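You operate a simulated robot arm through the tools that you are given. There is no shell and no other tool.

The job below is to be done with a simulated two-armed robot. You get a single attempt, and the scene is never put back.

JOB
Take the tea towel from the chair end of the table and hang it over the handle of the top drawer.
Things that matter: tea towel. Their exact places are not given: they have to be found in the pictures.

The check looks at the end state, three seconds after you hand in, the way a careful person would. Anything else that was tipped, shoved, dropped, spilled or broken makes it a failure. Flat cloth is picked up by pressing the open fingertips on it (5 to 10 N) and closing them slowly along it; thin cloth reads only 2 to 8 mm in the jaws.

ROBOT AND FRAMES
Two 7-joint arms with two-finger parallel grippers on one trunk, on a base that moves. Base frame: it is fixed to the floor where the robot stands at the start and does not move with it; the origin is under the middle of the robot, x ahead of it, y to its left, z up. Lengths are in mm, angles in rad, forces in N, time in s.
The left shoulder is at the start at [61, 101, 1009], the right one opposite. With the tool pointing down near the work surface each hand reaches from about 240 to 540 mm from the robot's upright axis, wherever it stands, measured 20 degrees to its own side. Places, roughly: tea towel [2000, -1750, 750]. Payload 2.4 kg a hand.
The TCP of each hand is the grasp point between the finger pads, 24 mm short of the fingertips. In the tool frame z runs along the fingers and y along their closing line. Largest opening 68 mm; finger width 17, thickness 10; the body of the gripper, 40 by 70 mm, starts 41 mm behind the TCP.
Orientation is told as [roll, pitch, yaw] about the base's x, y, z axes, in that order, counted from this pose: with the fingers straight down and closing along the base's y, the tool's x points along the base's -x, its y along +y and its z along -z.

CONTROLS
- The arms move only by the tool jog_arm. It takes "left_steps", "right_steps" or both (then of equal length, played together; a hand with none holds still); each is a list of rows, each a list of 7 numbers: the shift along the base's x, y, z in units of 250 mm (1.0 is 250 mm), then the turn, a rotation vector about the base's x, y, z in units of 60 degrees (1.0 is 60 degrees), then the opening, from 0 (shut) to 1 (fully open). In form: [[x, y, z, rx, ry, rz, jaw], ...]. A call has 1 to 20 rows; each row is the pose to reach, as a shift and turn from the pose commanded when the call began. A call with a number of a shift or a turn outside -1 to 1 is refused whole. Rows are played at 5 a second. More than 50 mm and 0.15 rad between two rows, or a gripper value outside its range, and nothing of the call is played. A pose out of reach is approached as far as the arm can. The call stops where the force on the tool passes 40 N (or 10 N more than at its start, if that is more) or the arm is blocked; 0.2 s more then pass. The fingers move at their own pace (about 72 mm/s each) and stop on an object; they squeeze with about 27 N. The grip force told is the motor's: it shows also when the fingers shut on nothing. Time passes only in rows, and 0.2 s behind the last, so rows that repeat a pose let the fingers close. The reply holds the time, the measured pose of the TCP, the force on the tool along the base axes, the opening and the grip force, in the units named above and with some noise, with the torque about the TCP (base axes, N m) and any sound that the robot's microphone picked up.
- Cameras (640 x 400 px; columns grow to the right, rows downward): "scene" is now at [149.6, -13.1, 1163]; the picture's right is [-0.14, -0.99, 0.00], its down [-0.62, 0.09, -0.78] and it looks along [0.77, -0.11, -0.63] (base axes); focal length 273 px, centre (320, 200). "left" rides on the left gripper at [84, -11, -75] in its tool frame; the picture's right is [0.13, 0.99, 0.00], its down [-0.60, 0.08, -0.79] and it looks along [-0.79, 0.10, 0.61] (tool axes); focal length 251 px, centre (320, 200). "right" rides on the right gripper at [84, 11, -75] in its tool frame; the picture's right is [-0.13, 0.99, 0.00], its down [-0.60, -0.08, -0.79] and it looks along [-0.79, -0.10, 0.61] (tool axes); focal length 251 px, centre (320, 200).
- capture(camera): a new picture of that camera. The clock stands still meanwhile.
- raise_lower(by): moves the trunk up (or, below 0, down) by that many mm; the arms and the scene camera ride with it, the base frame stays. It gives what a move gives, with no picture.
- base_move(legs): drives the robot by 1 to 6 legs, each [ahead, left, turn to the left] in mm, mm and rad, along the robot's own axes; the way and the turn of a leg run together, so that a leg with both is an arc; at most 1500 mm and 3.142 rad a leg. The arms and the cameras ride along, it lands a little off, and it stops where it bumps. It gives what a move gives.
- head_to(pan, tilt): turns the head with the scene camera to pan (to the left, within 1.501 rad either way) and tilt (down, from -0.506 to 1.204), counted from straight ahead of the robot (the tilt from the chest, where the trunk bows). It gives what a move gives.
- pixel_to_xyz(camera, pixels): there is no depth. For up to 12 entries [column, row, z] of the newest picture of that camera ("zoom" is the newest enlarged one), the place [x, y] in the base frame at which the ray of that pixel passes the height z, good to about 3 mm. The clock stands still meanwhile.
- close_up(camera, box): a new picture of the part [left, top, right, bottom] of that camera's present view, enlarged. The clock stands still meanwhile.
- hand_in(): hands the job in; it is judged then, once.

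Unless the task says otherwise, let go and move clear before handing in.

The tools are called after ">>>" as a command line: name --argument value ..., lists and objects as JSON in quotes. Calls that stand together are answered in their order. jog_arm: Moves the arms, as the interface text tells. Its arguments: {"type":"object","properties":{"left_steps":{"type":"array","items":{"type":"array","items":{"type":"number"}}},"right_steps":{"type":"array","items":{"type":"array","items":{"type":"number"}}}},"required":[]} The other tools are called the same way: raise_lower (by) moves the trunk up or down; base_move (legs) drives the base; head_to (pan, tilt) turns the head that bears the scene camera; capture (camera) takes a picture; pixel_to_xyz (camera, pixels) gives the place at which the rays of pixels pass given heights; close_up (camera, box) takes an enlarged picture of a part of a camera's view; hand_in () hands the job in.

At the start:

```text
t: 0.0
left_ee_pos: [391.7, 155.6, 990.7]
left_tool_rot: [0.0, 0.0, 0.0]
left_contact_force: [0.5, -0.4, 0.0]
left_torque: [0.03, -0.02, -0.02]
left_opening: 67.9
left_gripper_force: 0.0
right_ee_pos: [411.8, -199.8, 990.5]
right_tool_rot: [0.001, 0.0, -0.001]
right_contact_force: [0.6, -0.1, -0.2]
right_torque: [0.05, 0.02, -0.01]
right_opening: 67.9
right_gripper_force: 0.1
trunk travel left (down, up): [-225.0, 624.0]
robot x, y, heading: [1.6, 0.3, 0.001]
head pan, tilt (commanded): [-0.138, 0.677]
```

scene: 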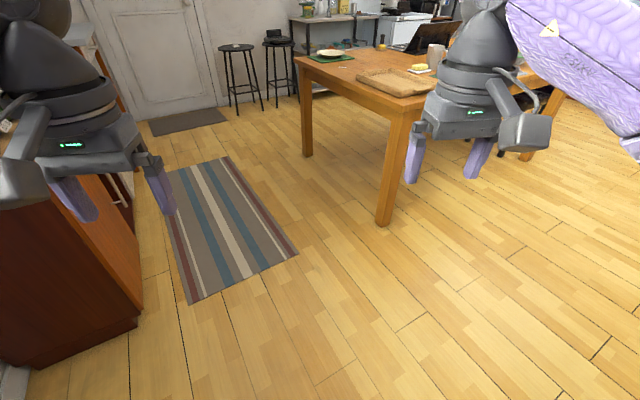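
right: 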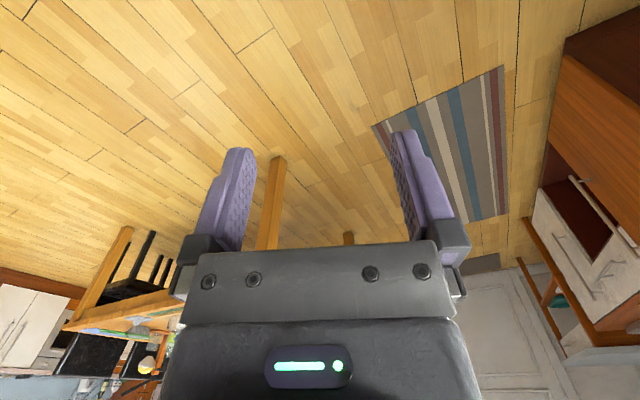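
left: 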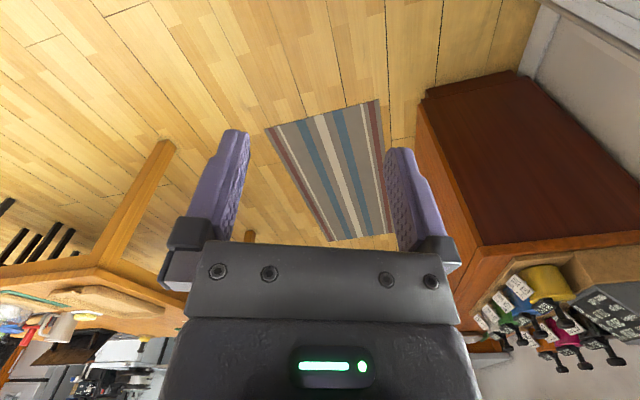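

The scene picture shows a table (about columns 295-560, rows 50-220) ahead to the right, a cabinet at the left, and a rug. I turn the head to look around for the towel and the drawers.

>>> head_to --pan -0.7 --tilt 0.35

>>> capture --camera "scene"

>>> head_to --pan 0.5 --tilt 0.5

>>> capture --camera "scene"

>>> head_to --pan -1.4 --tilt 0.4

>>> capture --camera "scene"

```text
t: 1.0
left_ee_pos: [391.7, 155.8, 990.2]
left_tool_rot: [0.0, 0.001, 0.0]
left_contact_force: [0.0, 0.5, -0.1]
left_torque: [0.02, -0.02, -0.01]
left_opening: 67.9
left_gripper_force: 0.0
right_ee_pos: [410.8, -200.4, 989.8]
right_tool_rot: [0.0, 0.0, 0.001]
right_contact_force: [-0.2, -0.3, 0.2]
right_torque: [0.02, -0.02, -0.02]
right_opening: 68.2
right_gripper_force: 0.0
trunk travel left (down, up): [-225.0, 624.0]
robot x, y, heading: [-0.2, 4.0, 0.0]
head pan, tilt (commanded): [-0.7, 0.351]
```

```text
taken
```

scene: 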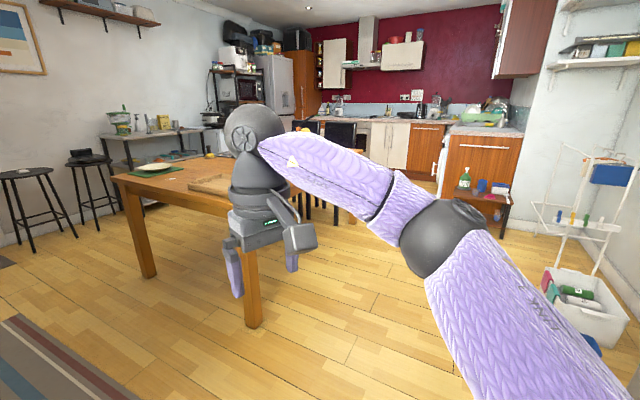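

```text
t: 2.4
left_ee_pos: [391.9, 155.9, 990.6]
left_tool_rot: [0.001, 0.0, 0.0]
left_contact_force: [-0.5, -0.1, 0.2]
left_torque: [-0.02, -0.04, 0.0]
left_opening: 68.0
left_gripper_force: 0.0
right_ee_pos: [410.9, -199.1, 991.1]
right_tool_rot: [0.0, 0.0, -0.001]
right_contact_force: [-0.5, 0.3, 0.4]
right_torque: [0.02, 0.01, 0.04]
right_opening: 68.3
right_gripper_force: 0.0
trunk travel left (down, up): [-225.0, 624.0]
robot x, y, heading: [-3.0, 2.7, 0.002]
head pan, tilt (commanded): [0.499, 0.499]
```

```text
taken
```

scene: 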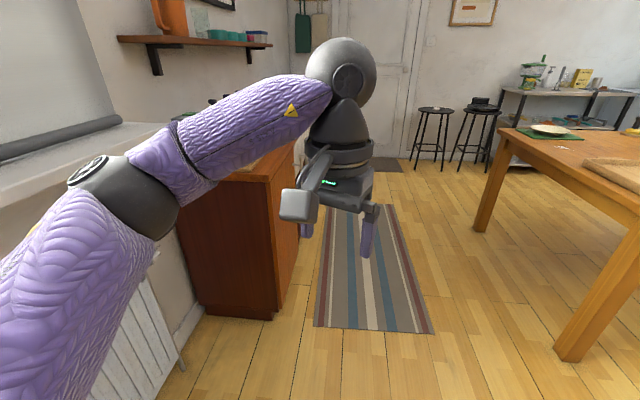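

```text
t: 4.2
left_ee_pos: [392.0, 155.9, 989.5]
left_tool_rot: [0.0, -0.001, 0.001]
left_contact_force: [-0.1, -0.5, 0.0]
left_torque: [0.04, 0.04, -0.02]
left_opening: 68.1
left_gripper_force: 0.2
right_ee_pos: [411.1, -200.5, 989.8]
right_tool_rot: [-0.002, 0.001, 0.002]
right_contact_force: [-0.8, -0.5, 0.3]
right_torque: [-0.03, 0.0, 0.0]
right_opening: 68.1
right_gripper_force: 0.0
trunk travel left (down, up): [-225.0, 624.0]
robot x, y, heading: [-0.9, -0.9, -0.002]
head pan, tilt (commanded): [-1.4, 0.4]
```

```text
taken
```

scene: 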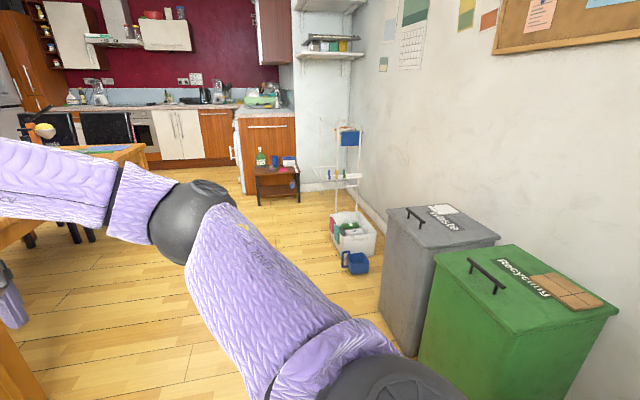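

The pictures show the table's chair end is far right (chairs at about (340,130) at pan -0.7), and a cabinet at the left has what may be drawers. I take closer looks at both.

>>> head_to --pan -0.6 --tilt 0.4

>>> close_up --camera "scene" --box '[60, 80, 380, 280]'

>>> capture --camera "scene"

>>> close_up --camera "right" --box '[400, 100, 640, 400]'

>>> close_up --camera "left" --box '[400, 50, 640, 400]'

```text
t: 5.4
left_ee_pos: [391.7, 155.1, 989.9]
left_tool_rot: [0.0, 0.0, 0.001]
left_contact_force: [-0.5, 0.7, 0.5]
left_torque: [0.0, -0.02, 0.01]
left_opening: 68.0
left_gripper_force: 0.1
right_ee_pos: [410.9, -199.5, 990.1]
right_tool_rot: [0.001, 0.001, 0.001]
right_contact_force: [0.0, 0.2, 0.1]
right_torque: [-0.01, -0.01, 0.01]
right_opening: 67.9
right_gripper_force: 0.1
trunk travel left (down, up): [-225.0, 624.0]
robot x, y, heading: [-1.5, -0.4, -0.002]
head pan, tilt (commanded): [-0.6, 0.4]
```

```text
2.00 times, centred on (220, 180) of scene
```

zoom: 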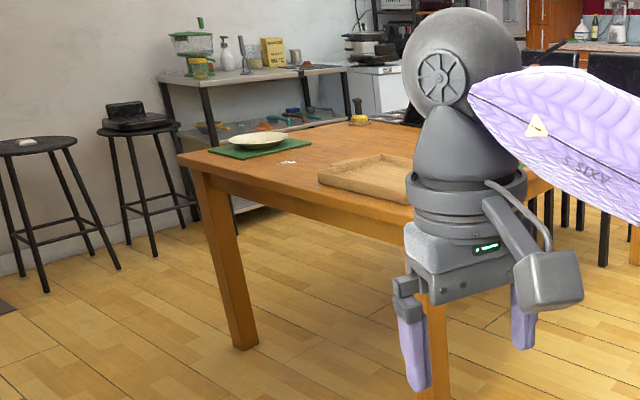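

```text
taken
```

scene: 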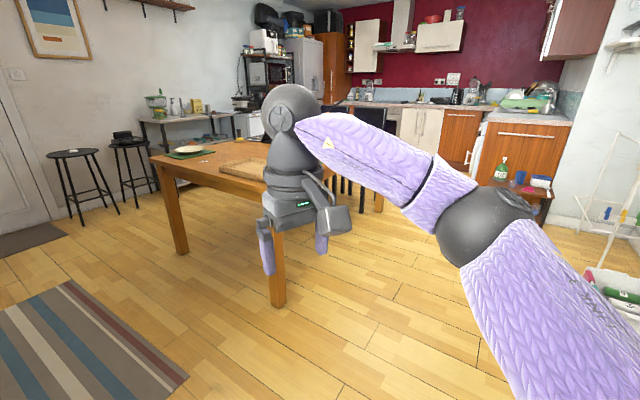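

```text
1.33 times, centred on (520, 250) of right
```

zoom: 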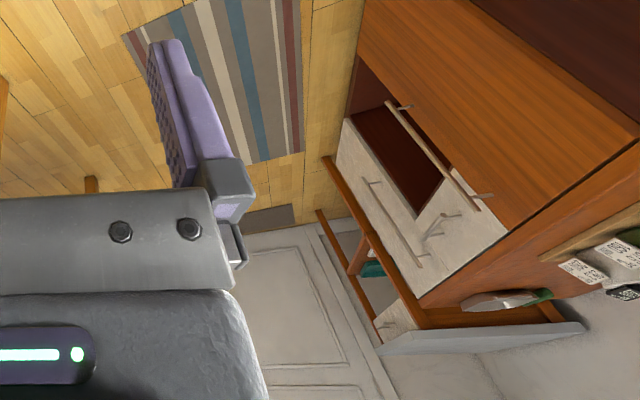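

```text
1.14 times, centred on (520, 225) of left
```

zoom: 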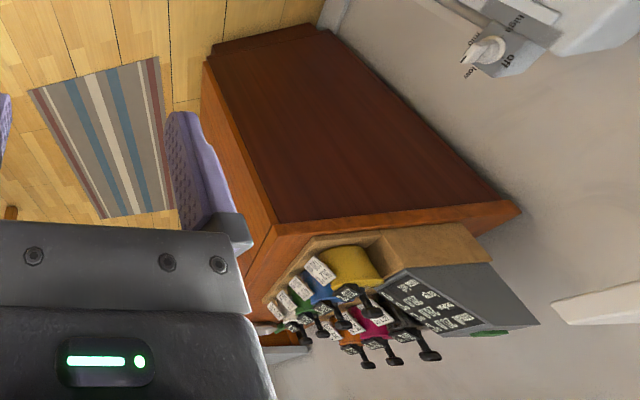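

The table's near-left leg foot is at (180,252) and its near-right leg foot at (277,305); the cabinet on the left has pale drawer fronts with bar handles. I compute floor places of the legs and table corners.

>>> pixel_to_xyz --camera "scene" --pixels '[[180, 252, 0], [277, 305, 0], [150, 156, 750], [378, 211, 0], [200, 153, 750], [520, 215, 0], [187, 150, 755], [30, 230, 0]]'

```text
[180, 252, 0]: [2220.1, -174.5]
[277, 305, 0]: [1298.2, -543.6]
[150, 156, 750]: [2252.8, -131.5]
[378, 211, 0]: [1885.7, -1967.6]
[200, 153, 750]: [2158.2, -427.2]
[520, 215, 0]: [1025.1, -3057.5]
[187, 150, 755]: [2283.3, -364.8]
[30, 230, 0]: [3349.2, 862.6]
```

The legs tell me the table is turned by about 0.38 rad, with the towel's rough place near its corner at about (1886,-1968). I drive diagonally to the right, still clear of the table, and look again.

>>> base_move --legs '[[750, -1250, 0]]'

>>> head_to --pan -0.4 --tilt 0.5

>>> capture --camera "scene"

```text
t: 12.6
left_ee_pos: [1148.2, -1083.8, 990.8]
left_tool_rot: [0.001, -0.001, 0.017]
left_contact_force: [-0.5, -0.1, 0.3]
left_torque: [0.02, -0.01, -0.02]
left_opening: 68.2
left_gripper_force: 0.0
right_ee_pos: [1171.7, -1439.2, 989.5]
right_tool_rot: [-0.001, -0.001, 0.018]
right_contact_force: [-0.9, 0.2, -0.1]
right_torque: [-0.03, -0.01, 0.01]
right_opening: 68.0
right_gripper_force: 0.0
trunk travel left (down, up): [-225.0, 624.0]
robot x, y, heading: [757.3, -1243.6, 0.014]
head pan, tilt (commanded): [-0.6, 0.4]
```

```text
t: 13.3
left_ee_pos: [1146.7, -1084.7, 990.2]
left_tool_rot: [-0.001, 0.0, 0.016]
left_contact_force: [0.6, 0.6, -0.3]
left_torque: [-0.02, 0.0, 0.01]
left_opening: 68.3
left_gripper_force: 0.1
right_ee_pos: [1172.9, -1441.0, 989.4]
right_tool_rot: [0.0, 0.0, 0.018]
right_contact_force: [-0.3, -0.1, 0.6]
right_torque: [-0.02, -0.02, 0.03]
right_opening: 67.9
right_gripper_force: 0.1
trunk travel left (down, up): [-225.0, 624.0]
robot x, y, heading: [760.1, -1248.2, 0.012]
head pan, tilt (commanded): [-0.4, 0.499]
```

```text
taken
```

scene: 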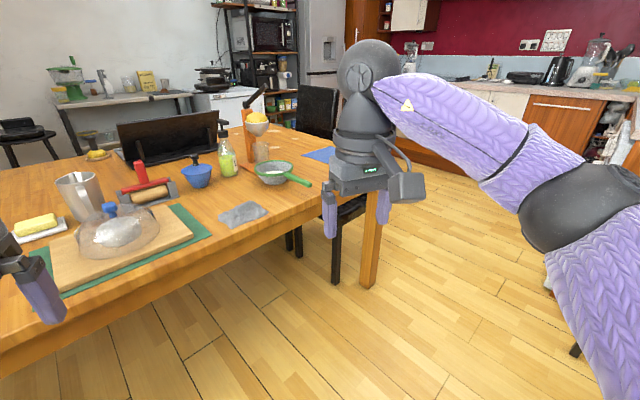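

A grey cloth lies at (242,213) and a blue piece shows at (320,154) behind the right hand. I work out where both are on the table and look closer.

>>> pixel_to_xyz --camera "scene" --pixels '[[242, 213, 755], [320, 154, 755], [368, 287, 0], [218, 218, 755], [268, 212, 755], [305, 154, 755], [335, 225, 0], [298, 258, 0], [335, 282, 0]]'

>>> close_up --camera "scene" --box '[200, 80, 400, 300]'

```text
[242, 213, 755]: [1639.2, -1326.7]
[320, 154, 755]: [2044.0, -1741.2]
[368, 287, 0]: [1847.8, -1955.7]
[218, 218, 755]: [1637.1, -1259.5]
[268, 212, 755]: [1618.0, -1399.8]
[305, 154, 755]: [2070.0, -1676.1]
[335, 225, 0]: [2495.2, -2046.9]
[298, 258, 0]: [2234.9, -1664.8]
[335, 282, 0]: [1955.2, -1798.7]
```

```text
1.82 times, centred on (300, 190) of scene
```

zoom: 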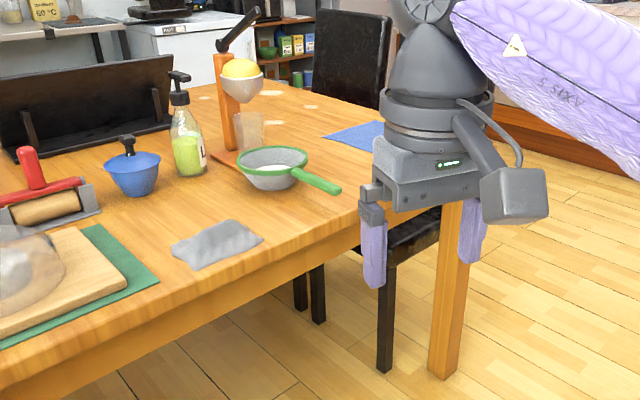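

The blue cloth at about (2044,-1741) matches the rough place given; a black chair is tucked under that end. I drive to the near side of that end, turn to face the table squarely, and look again.

>>> base_move --legs '[[350, -700, 0], [0, 0, 0.37]]'

>>> head_to --pan 0.0 --tilt 0.55

>>> capture --camera "scene"

```text
t: 18.7
left_ee_pos: [1427.8, -1654.9, 989.5]
left_tool_rot: [0.001, -0.002, 0.373]
left_contact_force: [0.4, 0.4, -0.6]
left_torque: [-0.01, 0.0, -0.01]
left_opening: 67.9
left_gripper_force: 0.1
right_ee_pos: [1576.6, -1978.3, 991.4]
right_tool_rot: [0.0, -0.001, 0.375]
right_contact_force: [0.9, 0.6, -0.1]
right_torque: [0.01, 0.03, 0.03]
right_opening: 68.0
right_gripper_force: 0.1
trunk travel left (down, up): [-225.0, 624.0]
robot x, y, heading: [1122.0, -1945.4, 0.373]
head pan, tilt (commanded): [-0.4, 0.499]
```

```text
t: 19.6
left_ee_pos: [1428.2, -1654.1, 991.6]
left_tool_rot: [0.0, 0.001, 0.374]
left_contact_force: [-0.4, 0.2, -0.4]
left_torque: [-0.03, 0.02, -0.02]
left_opening: 68.1
left_gripper_force: 0.0
right_ee_pos: [1574.5, -1978.7, 990.1]
right_tool_rot: [0.0, -0.001, 0.376]
right_contact_force: [-1.2, -0.3, 0.2]
right_torque: [-0.01, 0.0, 0.02]
right_opening: 68.0
right_gripper_force: 0.0
trunk travel left (down, up): [-225.0, 624.0]
robot x, y, heading: [1120.4, -1943.1, 0.378]
head pan, tilt (commanded): [0.0, 0.55]
```

```text
taken
```

scene: 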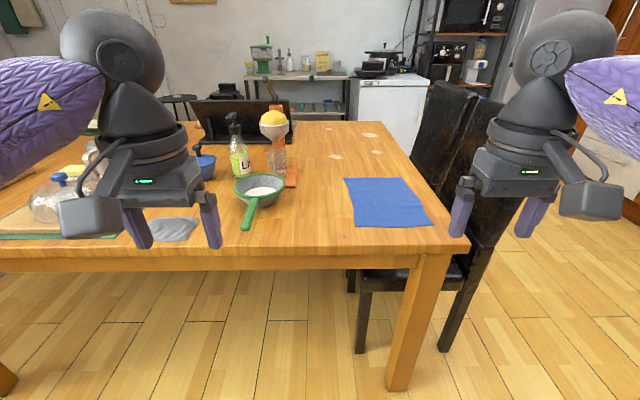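

The blue tea towel lies flat with corners at about (344,178), (411,178), (433,225), (357,227); the sieve's handle is at (247,220), chairs stand off the right edge. I get their places on the table.

>>> pixel_to_xyz --camera "scene" --pixels '[[344, 178, 755], [411, 178, 755], [433, 225, 755], [357, 227, 755], [247, 225, 760], [287, 185, 770], [468, 243, 755], [300, 255, 755], [396, 388, 0], [426, 130, 755]]'

>>> close_up --camera "scene" --box '[230, 150, 480, 280]'

```text
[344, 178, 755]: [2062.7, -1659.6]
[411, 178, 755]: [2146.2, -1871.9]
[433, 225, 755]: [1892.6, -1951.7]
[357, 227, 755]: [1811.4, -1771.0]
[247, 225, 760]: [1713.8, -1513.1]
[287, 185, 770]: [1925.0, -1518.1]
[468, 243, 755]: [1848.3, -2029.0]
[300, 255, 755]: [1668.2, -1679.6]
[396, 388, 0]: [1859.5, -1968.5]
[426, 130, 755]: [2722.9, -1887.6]
```

```text
2.56 times, centred on (355, 215) of scene
```

zoom: 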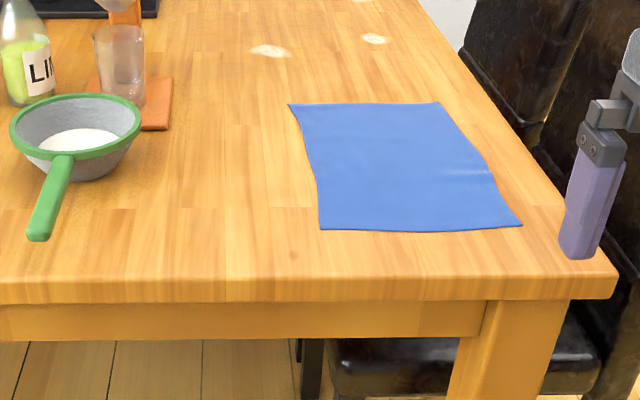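

The towel is about 200 by 270 mm, 60 mm in from the near table edge. Before grasping I look back at the cabinet on the left for the top drawer's handle.

>>> head_to --pan 1.38 --tilt 0.25

>>> capture --camera "scene"

>>> close_up --camera "scene" --box '[240, 140, 440, 265]'

```text
t: 21.1
left_ee_pos: [1427.4, -1654.0, 990.6]
left_tool_rot: [-0.002, -0.002, 0.373]
left_contact_force: [0.0, 0.2, 0.6]
left_torque: [-0.02, 0.01, 0.0]
left_opening: 68.1
left_gripper_force: 0.0
right_ee_pos: [1576.0, -1976.9, 991.0]
right_tool_rot: [-0.002, 0.0, 0.376]
right_contact_force: [0.7, -0.1, 0.0]
right_torque: [0.04, 0.01, -0.01]
right_opening: 67.9
right_gripper_force: 0.0
trunk travel left (down, up): [-225.0, 624.0]
robot x, y, heading: [1119.5, -1943.6, 0.373]
head pan, tilt (commanded): [1.381, 0.25]
```

```text
taken
```

scene: 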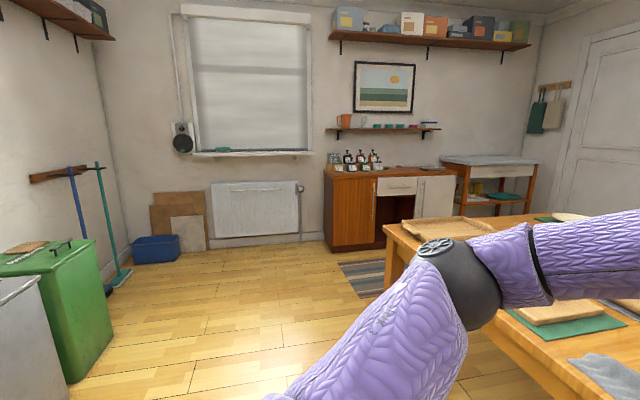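

```text
3.20 times, centred on (340, 202) of scene
```

zoom: 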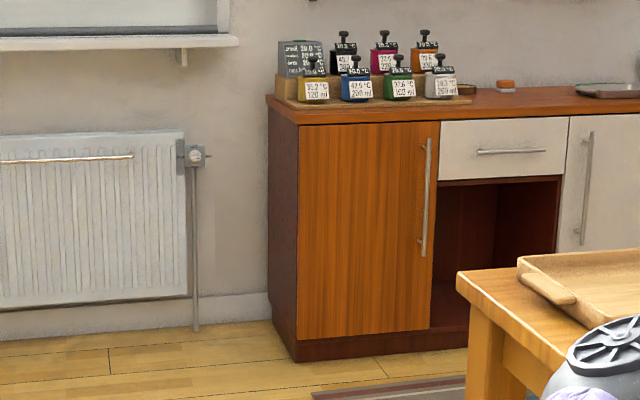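

The cabinet has a single pale drawer at the top (zoom 440-568, 120-180) with a short horizontal bar handle at zoom (478-548,151), over an open niche. I check the main kitchen too, in case there is another drawer stack.

>>> head_to --pan -1.2 --tilt 0.25

>>> capture --camera "scene"

>>> head_to --pan -0.6 --tilt 0.2

>>> capture --camera "scene"

```text
t: 23.4
left_ee_pos: [1428.7, -1653.8, 990.9]
left_tool_rot: [0.0, 0.001, 0.374]
left_contact_force: [-0.7, 1.4, 0.9]
left_torque: [-0.02, -0.01, 0.01]
left_opening: 67.8
left_gripper_force: 0.0
right_ee_pos: [1575.3, -1978.6, 990.5]
right_tool_rot: [0.0, -0.001, 0.377]
right_contact_force: [-0.3, 0.5, 0.4]
right_torque: [0.01, 0.0, 0.0]
right_opening: 67.8
right_gripper_force: 0.0
trunk travel left (down, up): [-225.0, 624.0]
robot x, y, heading: [1120.2, -1940.8, 0.373]
head pan, tilt (commanded): [-1.201, 0.25]
```

```text
taken
```

scene: 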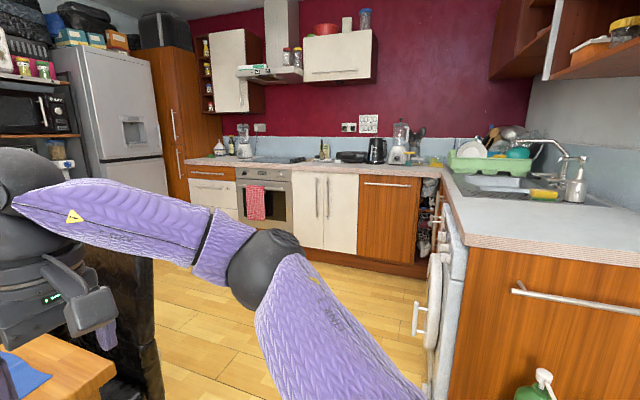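

```text
t: 24.4
left_ee_pos: [1427.3, -1653.2, 990.6]
left_tool_rot: [-0.001, 0.0, 0.372]
left_contact_force: [-0.6, -0.3, -0.4]
left_torque: [-0.01, -0.01, 0.01]
left_opening: 67.9
left_gripper_force: 0.1
right_ee_pos: [1575.9, -1977.5, 991.9]
right_tool_rot: [0.0, 0.0, 0.376]
right_contact_force: [-0.3, -0.1, 0.9]
right_torque: [0.02, -0.02, 0.01]
right_opening: 67.9
right_gripper_force: 0.1
trunk travel left (down, up): [-225.0, 624.0]
robot x, y, heading: [1119.0, -1942.6, 0.374]
head pan, tilt (commanded): [-0.6, 0.201]
```

```text
taken
```

scene: 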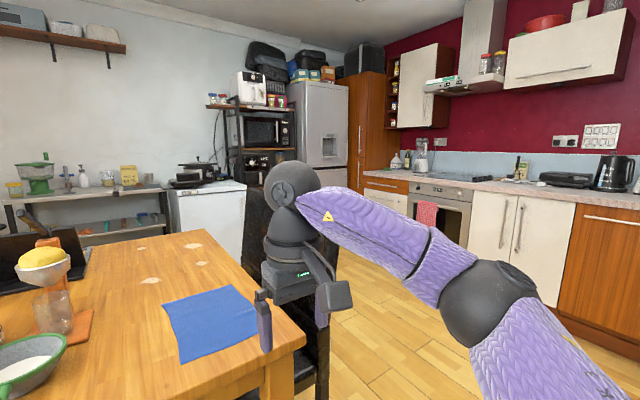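

A drawer stack is also in the main kitchen, left of the oven at around (212,185) in the first picture. I zoom in on it to compare.

>>> close_up --camera "scene" --box '[350, 150, 480, 231]'

>>> head_to --pan -1.2 --tilt 0.25

>>> close_up --camera "scene" --box '[170, 140, 300, 221]'

>>> close_up --camera "scene" --box '[330, 150, 470, 290]'

```text
4.92 times, centred on (415, 190) of scene
```

zoom: 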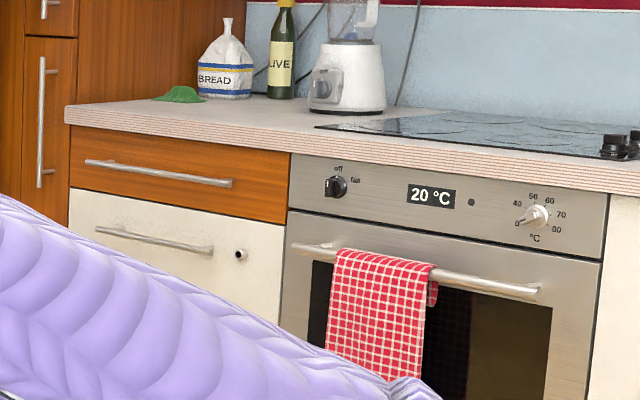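

```text
t: 25.4
left_ee_pos: [1427.8, -1654.0, 990.6]
left_tool_rot: [0.0, -0.001, 0.375]
left_contact_force: [1.1, -0.2, -0.5]
left_torque: [0.01, 0.03, 0.01]
left_opening: 68.1
left_gripper_force: 0.2
right_ee_pos: [1576.6, -1977.3, 990.2]
right_tool_rot: [0.0, 0.0, 0.375]
right_contact_force: [-0.1, 0.2, -0.1]
right_torque: [0.0, 0.0, -0.02]
right_opening: 68.1
right_gripper_force: 0.1
trunk travel left (down, up): [-225.0, 624.0]
robot x, y, heading: [1119.1, -1942.4, 0.372]
head pan, tilt (commanded): [-1.201, 0.25]
```

```text
4.92 times, centred on (235, 180) of scene
```

zoom: 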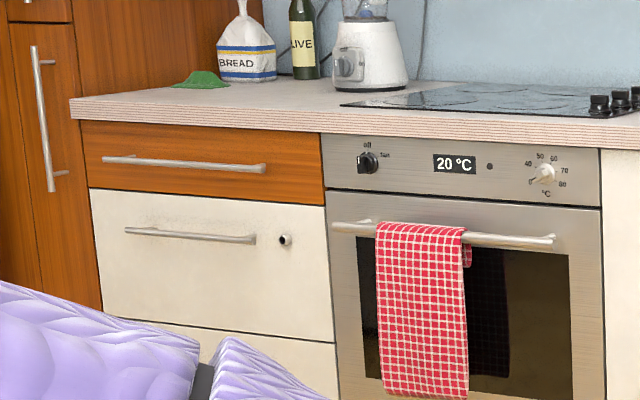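

```text
2.86 times, centred on (400, 220) of scene
```

zoom: 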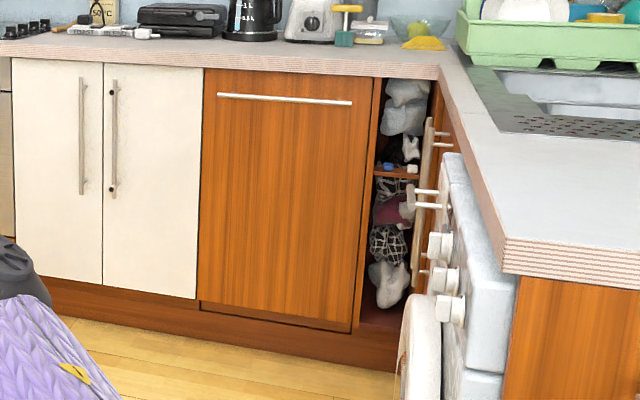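

The stack left of the oven (zoom 80-335, 120-400) has an orange top drawer with a bar handle (zoom 103-266,163) over pale ones, so its bar is "the top drawer" handle. First the pick: I move square to the towel's near edge.

>>> base_move --legs '[[0, -192, 0], [270, 0, 0]]'

>>> head_to --pan 0.0 --tilt 0.8

>>> capture --camera "scene"

>>> capture --camera "right"

>>> capture --camera "left"

```text
t: 28.5
left_ee_pos: [1749.8, -1734.4, 990.2]
left_tool_rot: [0.002, -0.001, 0.374]
left_contact_force: [0.3, -0.5, 0.5]
left_torque: [-0.02, 0.01, 0.03]
left_opening: 68.0
left_gripper_force: 0.0
right_ee_pos: [1898.4, -2058.2, 991.0]
right_tool_rot: [0.0, 0.001, 0.374]
right_contact_force: [0.5, -0.4, 0.0]
right_torque: [0.01, -0.02, 0.0]
right_opening: 67.7
right_gripper_force: 0.1
trunk travel left (down, up): [-225.0, 624.0]
robot x, y, heading: [1439.5, -2023.4, 0.371]
head pan, tilt (commanded): [-1.201, 0.25]
```

```text
t: 29.9
left_ee_pos: [1750.1, -1734.4, 990.5]
left_tool_rot: [-0.001, 0.0, 0.375]
left_contact_force: [0.9, 0.2, -0.6]
left_torque: [-0.01, 0.0, 0.02]
left_opening: 68.2
left_gripper_force: 0.1
right_ee_pos: [1897.6, -2058.9, 990.3]
right_tool_rot: [-0.001, 0.0, 0.373]
right_contact_force: [-0.6, 0.4, -0.8]
right_torque: [0.03, 0.0, -0.02]
right_opening: 67.9
right_gripper_force: 0.1
trunk travel left (down, up): [-225.0, 624.0]
robot x, y, heading: [1444.1, -2022.5, 0.375]
head pan, tilt (commanded): [0.0, 0.799]
```

```text
taken
```

scene: 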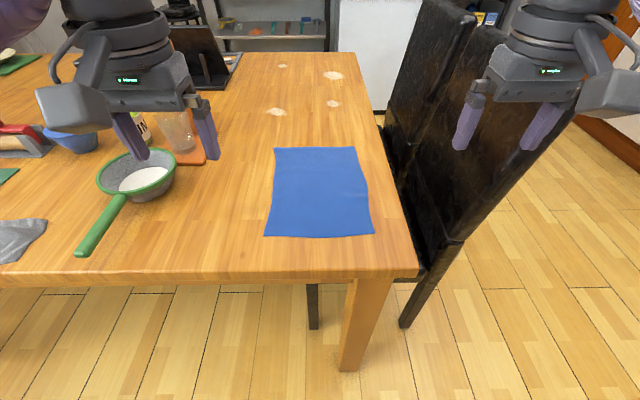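

```text
taken
```

right: 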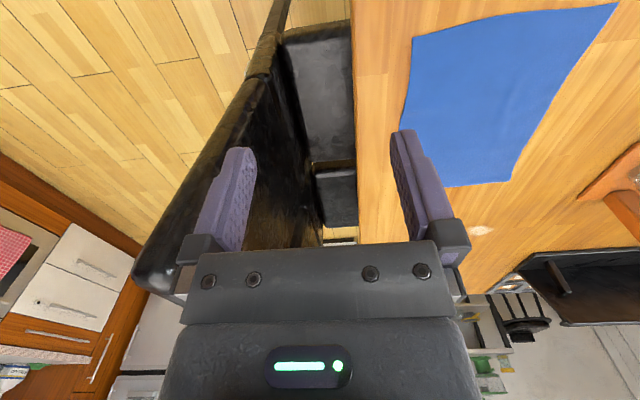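

```text
taken
```

left: 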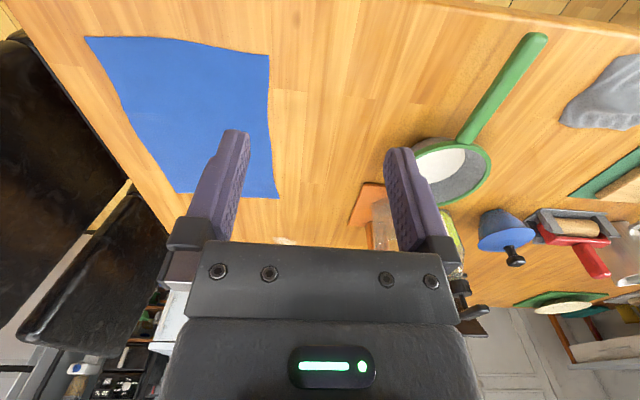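

The right hand hangs beside the chair backs near (500,130), while the towel corners are now at (274,148), (356,147), (375,234), (264,237). I measure the corners again before moving the hands.

>>> pixel_to_xyz --camera "scene" --pixels '[[274, 148, 755], [356, 147, 755], [375, 234, 755], [264, 237, 755], [320, 236, 755], [420, 272, 755], [150, 275, 755], [352, 370, 0]]'

>>> pixel_to_xyz --camera "right" --pixels '[[412, 37, 755], [400, 110, 755], [618, 3, 755], [510, 180, 755], [352, 40, 755]]'

>>> pixel_to_xyz --camera "left" --pixels '[[85, 37, 755], [268, 55, 755], [278, 197, 755], [178, 190, 755], [20, 3, 755]]'

```text
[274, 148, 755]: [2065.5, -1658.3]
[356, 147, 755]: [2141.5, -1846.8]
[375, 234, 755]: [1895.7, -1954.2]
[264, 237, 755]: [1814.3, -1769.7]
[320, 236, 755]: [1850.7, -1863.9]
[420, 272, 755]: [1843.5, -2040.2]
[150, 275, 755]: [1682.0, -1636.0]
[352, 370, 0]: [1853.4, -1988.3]
```

```text
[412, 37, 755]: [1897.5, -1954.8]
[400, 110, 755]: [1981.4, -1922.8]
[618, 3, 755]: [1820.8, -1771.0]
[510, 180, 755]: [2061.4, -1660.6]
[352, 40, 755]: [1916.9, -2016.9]
```

```text
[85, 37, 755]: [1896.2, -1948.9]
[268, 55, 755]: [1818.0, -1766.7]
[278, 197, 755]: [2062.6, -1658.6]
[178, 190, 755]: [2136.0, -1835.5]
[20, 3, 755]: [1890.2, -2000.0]
```

The three cameras agree: towel corners at A(2063,-1659), B(2140,-1842), C(1896,-1953), D(1816,-1769), table top z about 755. I bring both hands above the near-edge corners (pinch points 140 mm apart), first sideways and then down to z 830.

>>> jog_arm --left_steps '[[0.092, -0.056, 0, 0, 0, 0.01, 0.6], [0.184, -0.112, 0, 0, 0, 0.02, 0.6], [0.276, -0.168, 0, 0, 0, 0.034, 0.6], [0.367, -0.224, 0, 0, 0, 0.034, 0.6], [0.367, -0.224, -0.16, 0, 0, 0.034, 0.6], [0.367, -0.224, -0.32, 0, 0, 0.034, 0.6], [0.367, -0.224, -0.48, 0, 0, 0.034, 0.6], [0.367, -0.224, -0.64, 0, 0, 0.034, 0.6], [0.367, -0.224, -0.64, 0, 0, 0.034, 0.6]]' --right_steps '[[0, 0.14, 0, 0, 0, 0.01, 0.6], [0, 0.28, 0, 0, 0, 0.02, 0.6], [0, 0.42, 0, 0, 0, 0.034, 0.6], [0, 0.559, 0, 0, 0, 0.034, 0.6], [0, 0.559, -0.16, 0, 0, 0.034, 0.6], [0, 0.559, -0.32, 0, 0, 0.034, 0.6], [0, 0.559, -0.48, 0, 0, 0.034, 0.6], [0, 0.559, -0.64, 0, 0, 0.034, 0.6], [0, 0.559, -0.64, 0, 0, 0.034, 0.6]]'

>>> capture --camera "scene"

>>> capture --camera "right"

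>>> capture --camera "left"

```text
t: 31.9
left_ee_pos: [1841.9, -1790.6, 829.2]
left_tool_rot: [0.001, -0.001, 0.408]
left_contact_force: [-0.1, 0.8, -0.1]
left_torque: [0.0, 0.0, 0.02]
left_opening: 40.9
left_gripper_force: 0.1
right_ee_pos: [1896.1, -1918.9, 830.4]
right_tool_rot: [0.0, 0.0, 0.409]
right_contact_force: [-0.3, 0.2, -0.5]
right_torque: [-0.01, 0.02, 0.0]
right_opening: 40.8
right_gripper_force: 0.0
trunk travel left (down, up): [-225.0, 624.0]
robot x, y, heading: [1439.0, -2023.6, 0.374]
head pan, tilt (commanded): [0.0, 0.799]
```

```text
taken
```

scene: 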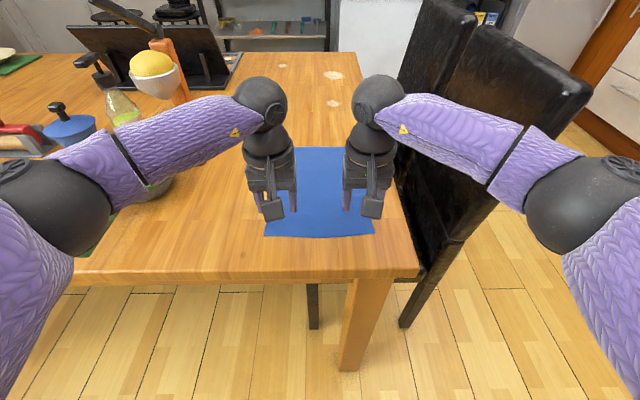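

```text
taken
```

right: 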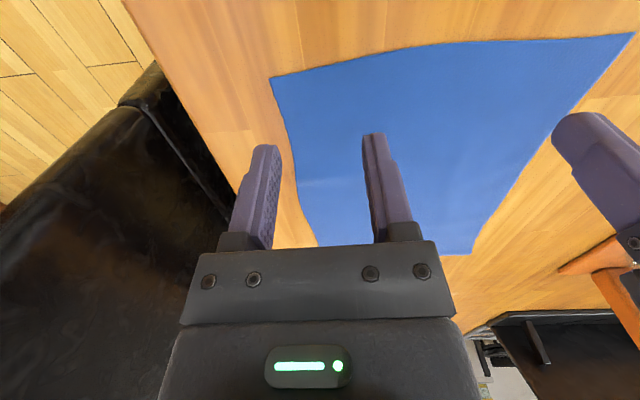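

```text
taken
```

left: 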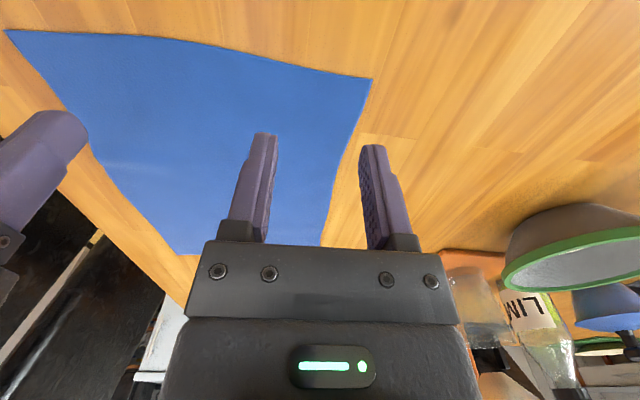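

Both hands are 140 mm apart over the near corners, with the fingers straddling the cloth edge regions (left picture: corner D at (372,80)). I narrow the openings and lower the left hand to just above the cloth.

>>> jog_arm --left_steps '[[0.005, -0.011, -0.08, 0, 0, 0, 0.5], [0.005, -0.011, -0.16, 0, 0, 0, 0.5], [0.005, -0.011, -0.184, 0, 0, 0, 0.5], [0.005, -0.011, -0.184, 0, 0, 0, 0.5]]'

>>> capture --camera "left"

>>> capture --camera "right"

```text
t: 32.9
left_ee_pos: [1843.3, -1792.8, 785.9]
left_tool_rot: [-0.001, 0.0, 0.409]
left_contact_force: [0.3, 0.2, 0.8]
left_torque: [0.03, 0.02, 0.05]
left_opening: 33.9
left_gripper_force: 0.1
right_ee_pos: [1897.2, -1919.9, 830.0]
right_tool_rot: [0.001, -0.001, 0.409]
right_contact_force: [-0.5, 1.1, -0.5]
right_torque: [-0.02, -0.04, -0.03]
right_opening: 40.8
right_gripper_force: 0.1
trunk travel left (down, up): [-225.0, 624.0]
robot x, y, heading: [1439.6, -2020.4, 0.371]
head pan, tilt (commanded): [0.0, 0.799]
```

```text
taken
```

left: 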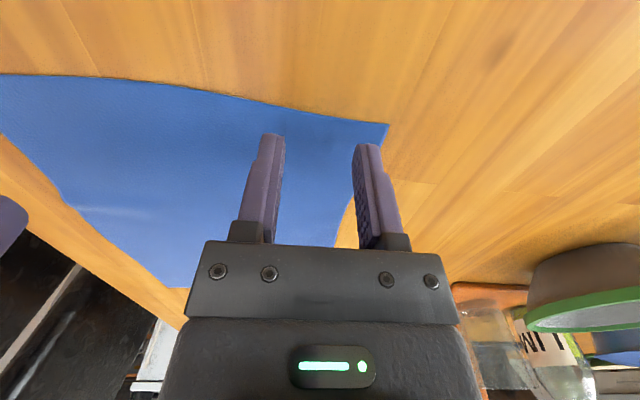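

```text
taken
```

right: 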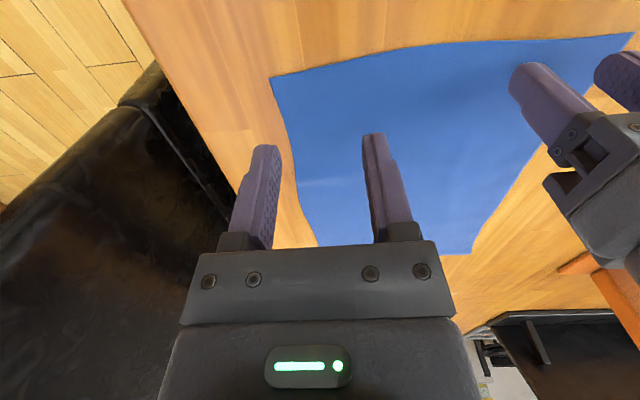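

The left fingertips at (272,135) and (368,145) are over cloth inside the corner at (388,125), about 7 mm up. I lower in small steps until contact force shows.

>>> jog_arm --left_steps '[[0, 0, -0.012, 0, 0, 0, 0.5], [0, 0, -0.02, 0, 0, 0, 0.5], [0, 0, -0.024, 0, 0, 0, 0.5], [0, 0, -0.024, 0, 0, 0, 0.5]]'

```text
t: 33.9
left_ee_pos: [1843.6, -1793.6, 779.0]
left_tool_rot: [0.0, -0.001, 0.408]
left_contact_force: [-0.9, -0.1, -0.6]
left_torque: [0.0, 0.0, 0.01]
left_opening: 34.0
left_gripper_force: 0.1
right_ee_pos: [1897.9, -1920.0, 830.4]
right_tool_rot: [0.0, 0.002, 0.409]
right_contact_force: [-0.2, 0.7, -0.5]
right_torque: [0.01, -0.03, 0.0]
right_opening: 40.8
right_gripper_force: 0.1
trunk travel left (down, up): [-225.0, 624.0]
robot x, y, heading: [1441.6, -2023.3, 0.373]
head pan, tilt (commanded): [0.0, 0.799]
```

No contact yet at TCP z 779. I continue down by 1 mm a row.

>>> jog_arm --left_steps '[[0, 0, -0.004, 0, 0, 0, 0.5], [0, 0, -0.008, 0, 0, 0, 0.5], [0, 0, -0.008, 0, 0, 0, 0.5]]'

```text
t: 34.7
left_ee_pos: [1842.1, -1792.8, 776.4]
left_tool_rot: [0.0, 0.002, 0.41]
left_contact_force: [-0.6, 0.8, -0.3]
left_torque: [-0.03, 0.02, 0.01]
left_opening: 34.0
left_gripper_force: 0.0
right_ee_pos: [1898.0, -1919.7, 830.3]
right_tool_rot: [-0.001, 0.0, 0.409]
right_contact_force: [0.0, 0.5, 0.5]
right_torque: [0.05, -0.04, 0.04]
right_opening: 40.8
right_gripper_force: 0.0
trunk travel left (down, up): [-225.0, 624.0]
robot x, y, heading: [1441.3, -2023.7, 0.374]
head pan, tilt (commanded): [0.0, 0.799]
```

Still free at 776.4; the table top may be nearer 750. I go on down in 1 mm rows.

>>> jog_arm --left_steps '[[0, 0, -0.004, 0, 0, 0, 0.5], [0, 0, -0.008, 0, 0, 0, 0.5], [0, 0, -0.008, 0, 0, 0, 0.5]]'

```text
t: 35.5
left_ee_pos: [1842.9, -1792.1, 775.7]
left_tool_rot: [0.0, -0.002, 0.409]
left_contact_force: [0.9, 1.5, 10.9]
left_torque: [0.1, 0.0, -0.01]
left_opening: 34.0
left_gripper_force: 0.1
right_ee_pos: [1896.7, -1920.7, 831.1]
right_tool_rot: [-0.001, -0.001, 0.41]
right_contact_force: [-1.0, -0.6, 0.7]
right_torque: [-0.01, 0.03, -0.01]
right_opening: 40.9
right_gripper_force: 0.0
trunk travel left (down, up): [-225.0, 624.0]
robot x, y, heading: [1441.1, -2026.0, 0.371]
head pan, tilt (commanded): [0.0, 0.799]
```

Contact: 10.9 N upward at z 775.7. I ease up by 0.4 mm and close slowly over a dozen rows.

>>> jog_arm --left_steps '[[0, 0, 0.0016, 0, 0, 0, 0.5], [0, 0, 0.0016, 0, 0, 0, 0.45], [0, 0, 0.0016, 0, 0, 0, 0.4], [0, 0, 0.0016, 0, 0, 0, 0.36], [0, 0, 0.0016, 0, 0, 0, 0.32], [0, 0, 0.0016, 0, 0, 0, 0.28], [0, 0, 0.0016, 0, 0, 0, 0.24], [0, 0, 0.0016, 0, 0, 0, 0.2], [0, 0, 0.0016, 0, 0, 0, 0.16], [0, 0, 0.0016, 0, 0, 0, 0.12], [0, 0, 0.0016, 0, 0, 0, 0.08], [0, 0, 0.0016, 0, 0, 0, 0.04], [0, 0, 0.0016, 0, 0, 0, 0.0], [0, 0, 0.0016, 0, 0, 0, 0.0], [0, 0, 0.0016, 0, 0, 0, 0.0]]'

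>>> capture --camera "left"

>>> capture --camera "right"

>>> close_up --camera "scene" --box '[220, 130, 420, 260]'

```text
t: 38.7
left_ee_pos: [1842.4, -1793.1, 775.5]
left_tool_rot: [0.001, -0.001, 0.407]
left_contact_force: [-0.1, 0.7, 11.8]
left_torque: [0.03, 0.0, -0.02]
left_opening: 2.3
left_gripper_force: 26.7
right_ee_pos: [1897.5, -1919.5, 830.6]
right_tool_rot: [-0.001, -0.001, 0.408]
right_contact_force: [0.3, -0.3, -0.2]
right_torque: [-0.01, 0.0, -0.01]
right_opening: 41.0
right_gripper_force: 0.1
trunk travel left (down, up): [-225.0, 624.0]
robot x, y, heading: [1440.6, -2017.3, 0.373]
head pan, tilt (commanded): [0.0, 0.799]
```

```text
taken
```

left: 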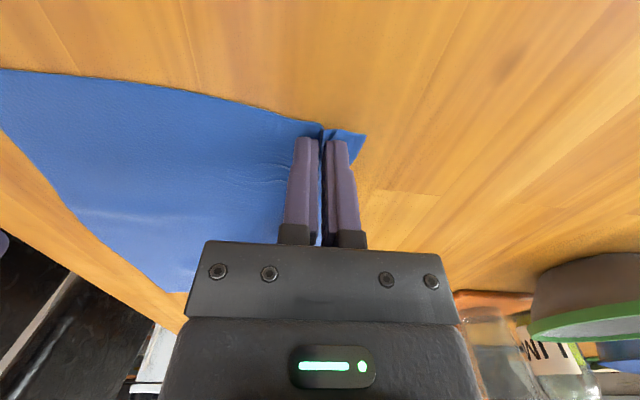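

```text
taken
```

right: 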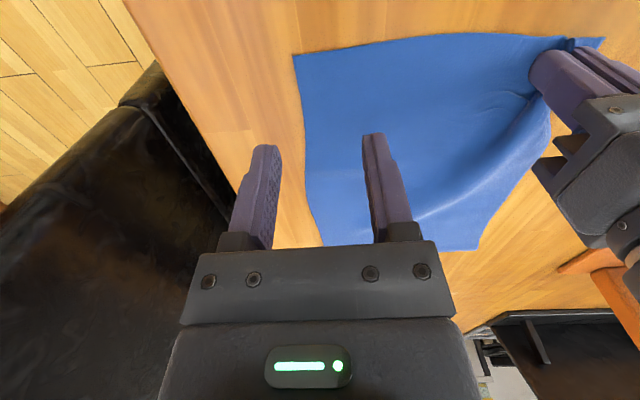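

```text
3.08 times, centred on (320, 195) of scene
```

zoom: 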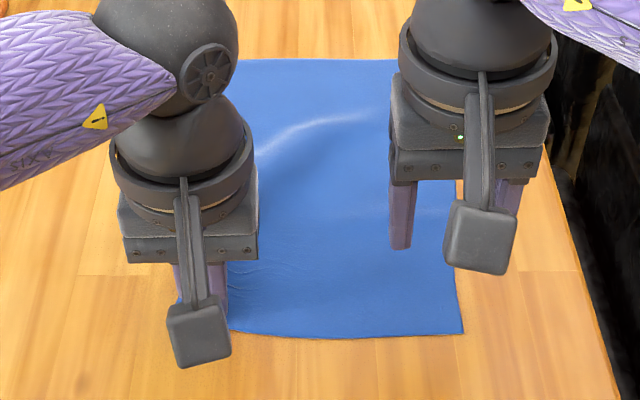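

The left jaws hold a fold (2.3 mm, 27 N); the free corner C is now at (293,55) in the right picture. I compute its new place before lowering the right hand.

>>> pixel_to_xyz --camera "right" --pixels '[[293, 55, 752], [305, 130, 752], [312, 190, 752], [340, 49, 752], [400, 38, 752], [480, 33, 752]]'

```text
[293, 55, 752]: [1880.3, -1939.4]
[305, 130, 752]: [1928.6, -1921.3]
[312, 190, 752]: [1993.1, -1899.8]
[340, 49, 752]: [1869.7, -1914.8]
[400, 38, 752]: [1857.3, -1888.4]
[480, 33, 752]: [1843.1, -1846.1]
```

The corner C is at about (1880,-1939) now, so the right pinch point is (1881,-1903). I lower the right hand there to just above the cloth, opening 0.5.

>>> jog_arm --right_steps '[[-0.03, 0.03, 0, 0, 0, 0, 0.5], [-0.065, 0.067, -0.04, 0, 0, 0, 0.5], [-0.065, 0.067, -0.12, 0, 0, 0, 0.5], [-0.065, 0.067, -0.19, 0, 0, 0, 0.5], [-0.065, 0.067, -0.205, 0, 0, 0, 0.5], [-0.065, 0.067, -0.21, 0, 0, 0, 0.5], [-0.065, 0.067, -0.21, 0, 0, 0, 0.5]]'

>>> capture --camera "right"

```text
t: 40.3
left_ee_pos: [1842.1, -1794.5, 775.1]
left_tool_rot: [0.002, 0.0, 0.409]
left_contact_force: [0.5, 0.2, 12.4]
left_torque: [0.04, 0.04, 0.04]
left_opening: 2.2
left_gripper_force: 27.1
right_ee_pos: [1881.1, -1903.8, 777.8]
right_tool_rot: [0.0, 0.001, 0.409]
right_contact_force: [-0.2, 0.1, -0.6]
right_torque: [-0.01, 0.01, 0.02]
right_opening: 33.8
right_gripper_force: 0.1
trunk travel left (down, up): [-225.0, 624.0]
robot x, y, heading: [1442.4, -2022.1, 0.373]
head pan, tilt (commanded): [0.0, 0.799]
```

```text
taken
```

right: 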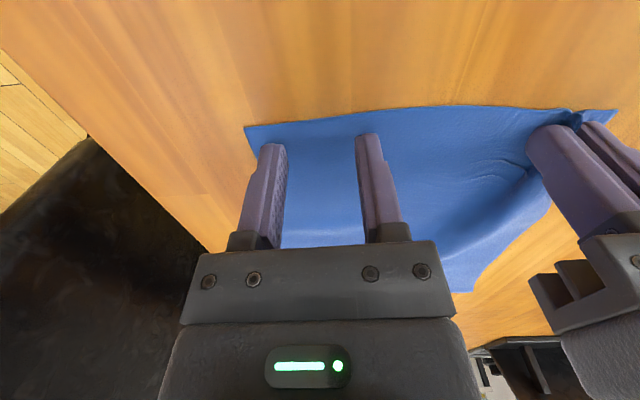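

Right fingertips at (272,148) and (368,138) are just above cloth, inside the edge at row ~110-125. I lower 1 mm a row till contact.

>>> jog_arm --right_steps '[[0, 0, -0.004, 0, 0, 0, 0.5], [0, 0, -0.008, 0, 0, 0, 0.5], [0, 0, -0.01, 0, 0, 0, 0.5], [0, 0, -0.01, 0, 0, 0, 0.5]]'

```text
t: 41.3
left_ee_pos: [1843.0, -1793.1, 775.4]
left_tool_rot: [0.001, 0.0, 0.408]
left_contact_force: [-0.3, 0.2, 11.4]
left_torque: [0.06, 0.0, 0.0]
left_opening: 2.6
left_gripper_force: 26.8
right_ee_pos: [1881.1, -1902.1, 776.5]
right_tool_rot: [0.0, -0.001, 0.408]
right_contact_force: [0.0, -0.7, 0.9]
right_torque: [-0.02, -0.01, -0.03]
right_opening: 34.2
right_gripper_force: 0.1
trunk travel left (down, up): [-225.0, 624.0]
robot x, y, heading: [1446.9, -2024.3, 0.369]
head pan, tilt (commanded): [0.0, 0.799]
```

Right is just touching (0.9 N). One more millimetre.

>>> jog_arm --right_steps '[[0, 0, -0.0045, 0, 0, 0, 0.5], [0, 0, -0.0045, 0, 0, 0, 0.5]]'

```text
t: 41.9
left_ee_pos: [1841.4, -1793.0, 775.3]
left_tool_rot: [-0.001, 0.0, 0.409]
left_contact_force: [1.1, 0.8, 5.3]
left_torque: [0.0, -0.03, 0.0]
left_opening: 2.2
left_gripper_force: 26.2
right_ee_pos: [1880.0, -1902.3, 775.6]
right_tool_rot: [-0.001, -0.001, 0.408]
right_contact_force: [-0.2, -2.6, 15.1]
right_torque: [-0.24, 0.0, -0.03]
right_opening: 33.9
right_gripper_force: 0.1
trunk travel left (down, up): [-225.0, 624.0]
robot x, y, heading: [1442.5, -2024.2, 0.372]
head pan, tilt (commanded): [0.0, 0.799]
```

Right presses with 15 N; I ease up 0.6 mm and close it slowly, while the left hand lifts a little and shifts about 14 mm toward the right hand to give slack between the pinches.

>>> jog_arm --left_steps '[[0, 0, 0.008, 0, 0, 0, 0], [0, 0, 0.016, 0, 0, 0, 0], [0.002, -0.005, 0.024, 0, 0, 0, 0], [0.004, -0.01, 0.024, 0, 0, 0, 0], [0.006, -0.015, 0.024, 0, 0, 0, 0], [0.008, -0.02, 0.024, 0, 0, 0, 0], [0.01, -0.025, 0.024, 0, 0, 0, 0], [0.012, -0.03, 0.024, 0, 0, 0, 0], [0.014, -0.035, 0.024, 0, 0, 0, 0], [0.016, -0.04, 0.024, 0, 0, 0, 0], [0.018, -0.045, 0.024, 0, 0, 0, 0], [0.02, -0.048, 0.024, 0, 0, 0, 0], [0.022, -0.051, 0.024, 0, 0, 0, 0], [0.022, -0.051, 0.024, 0, 0, 0, 0], [0.022, -0.051, 0.024, 0, 0, 0, 0]]' --right_steps '[[0, 0, 0.0022, 0, 0, 0, 0.5], [0, 0, 0.0022, 0, 0, 0, 0.45], [0, 0, 0.0022, 0, 0, 0, 0.4], [0, 0, 0.0022, 0, 0, 0, 0.36], [0, 0, 0.0022, 0, 0, 0, 0.32], [0, 0, 0.0022, 0, 0, 0, 0.28], [0, 0, 0.0022, 0, 0, 0, 0.24], [0, 0, 0.0022, 0, 0, 0, 0.2], [0, 0, 0.0022, 0, 0, 0, 0.16], [0, 0, 0.0022, 0, 0, 0, 0.12], [0, 0, 0.0022, 0, 0, 0, 0.08], [0, 0, 0.0022, 0, 0, 0, 0.04], [0, 0, 0.0022, 0, 0, 0, 0.0], [0, 0, 0.0022, 0, 0, 0, 0.0], [0, 0, 0.0022, 0, 0, 0, 0.0]]'

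>>> capture --camera "right"

>>> capture --camera "left"

>>> close_up --camera "scene" --box '[220, 130, 420, 260]'

```text
t: 45.1
left_ee_pos: [1848.0, -1806.9, 781.5]
left_tool_rot: [0.0, 0.001, 0.409]
left_contact_force: [0.0, 0.1, -0.3]
left_torque: [-0.02, 0.01, -0.01]
left_opening: 2.3
left_gripper_force: 26.3
right_ee_pos: [1881.8, -1901.8, 775.5]
right_tool_rot: [-0.001, -0.001, 0.408]
right_contact_force: [0.9, -0.8, 13.3]
right_torque: [-0.07, 0.0, -0.02]
right_opening: 2.1
right_gripper_force: 26.8
trunk travel left (down, up): [-225.0, 624.0]
robot x, y, heading: [1442.3, -2023.5, 0.374]
head pan, tilt (commanded): [0.0, 0.799]
```

```text
taken
```

right: 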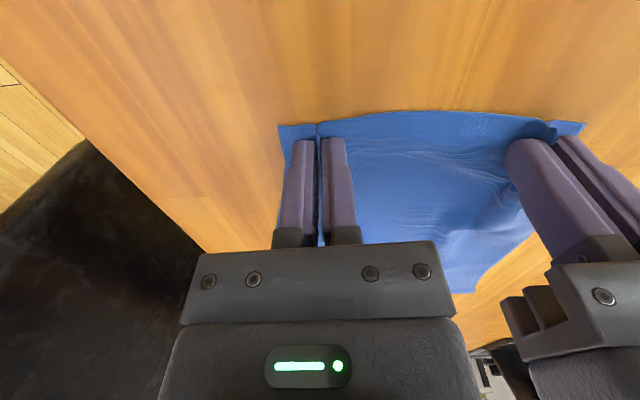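

```text
taken
```

left: 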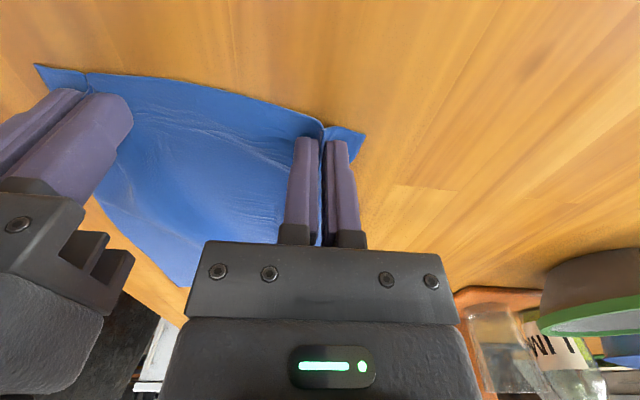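

```text
3.08 times, centred on (320, 195) of scene
```

zoom: 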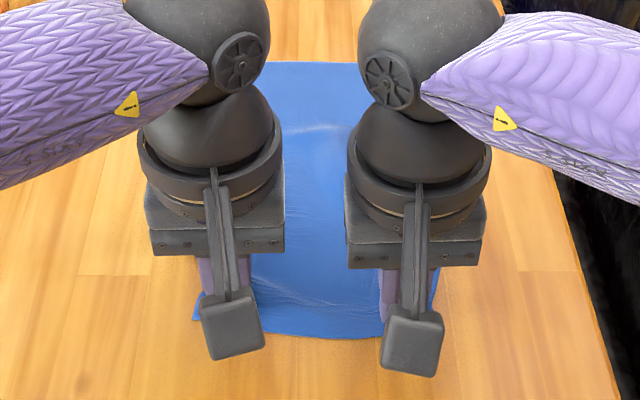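

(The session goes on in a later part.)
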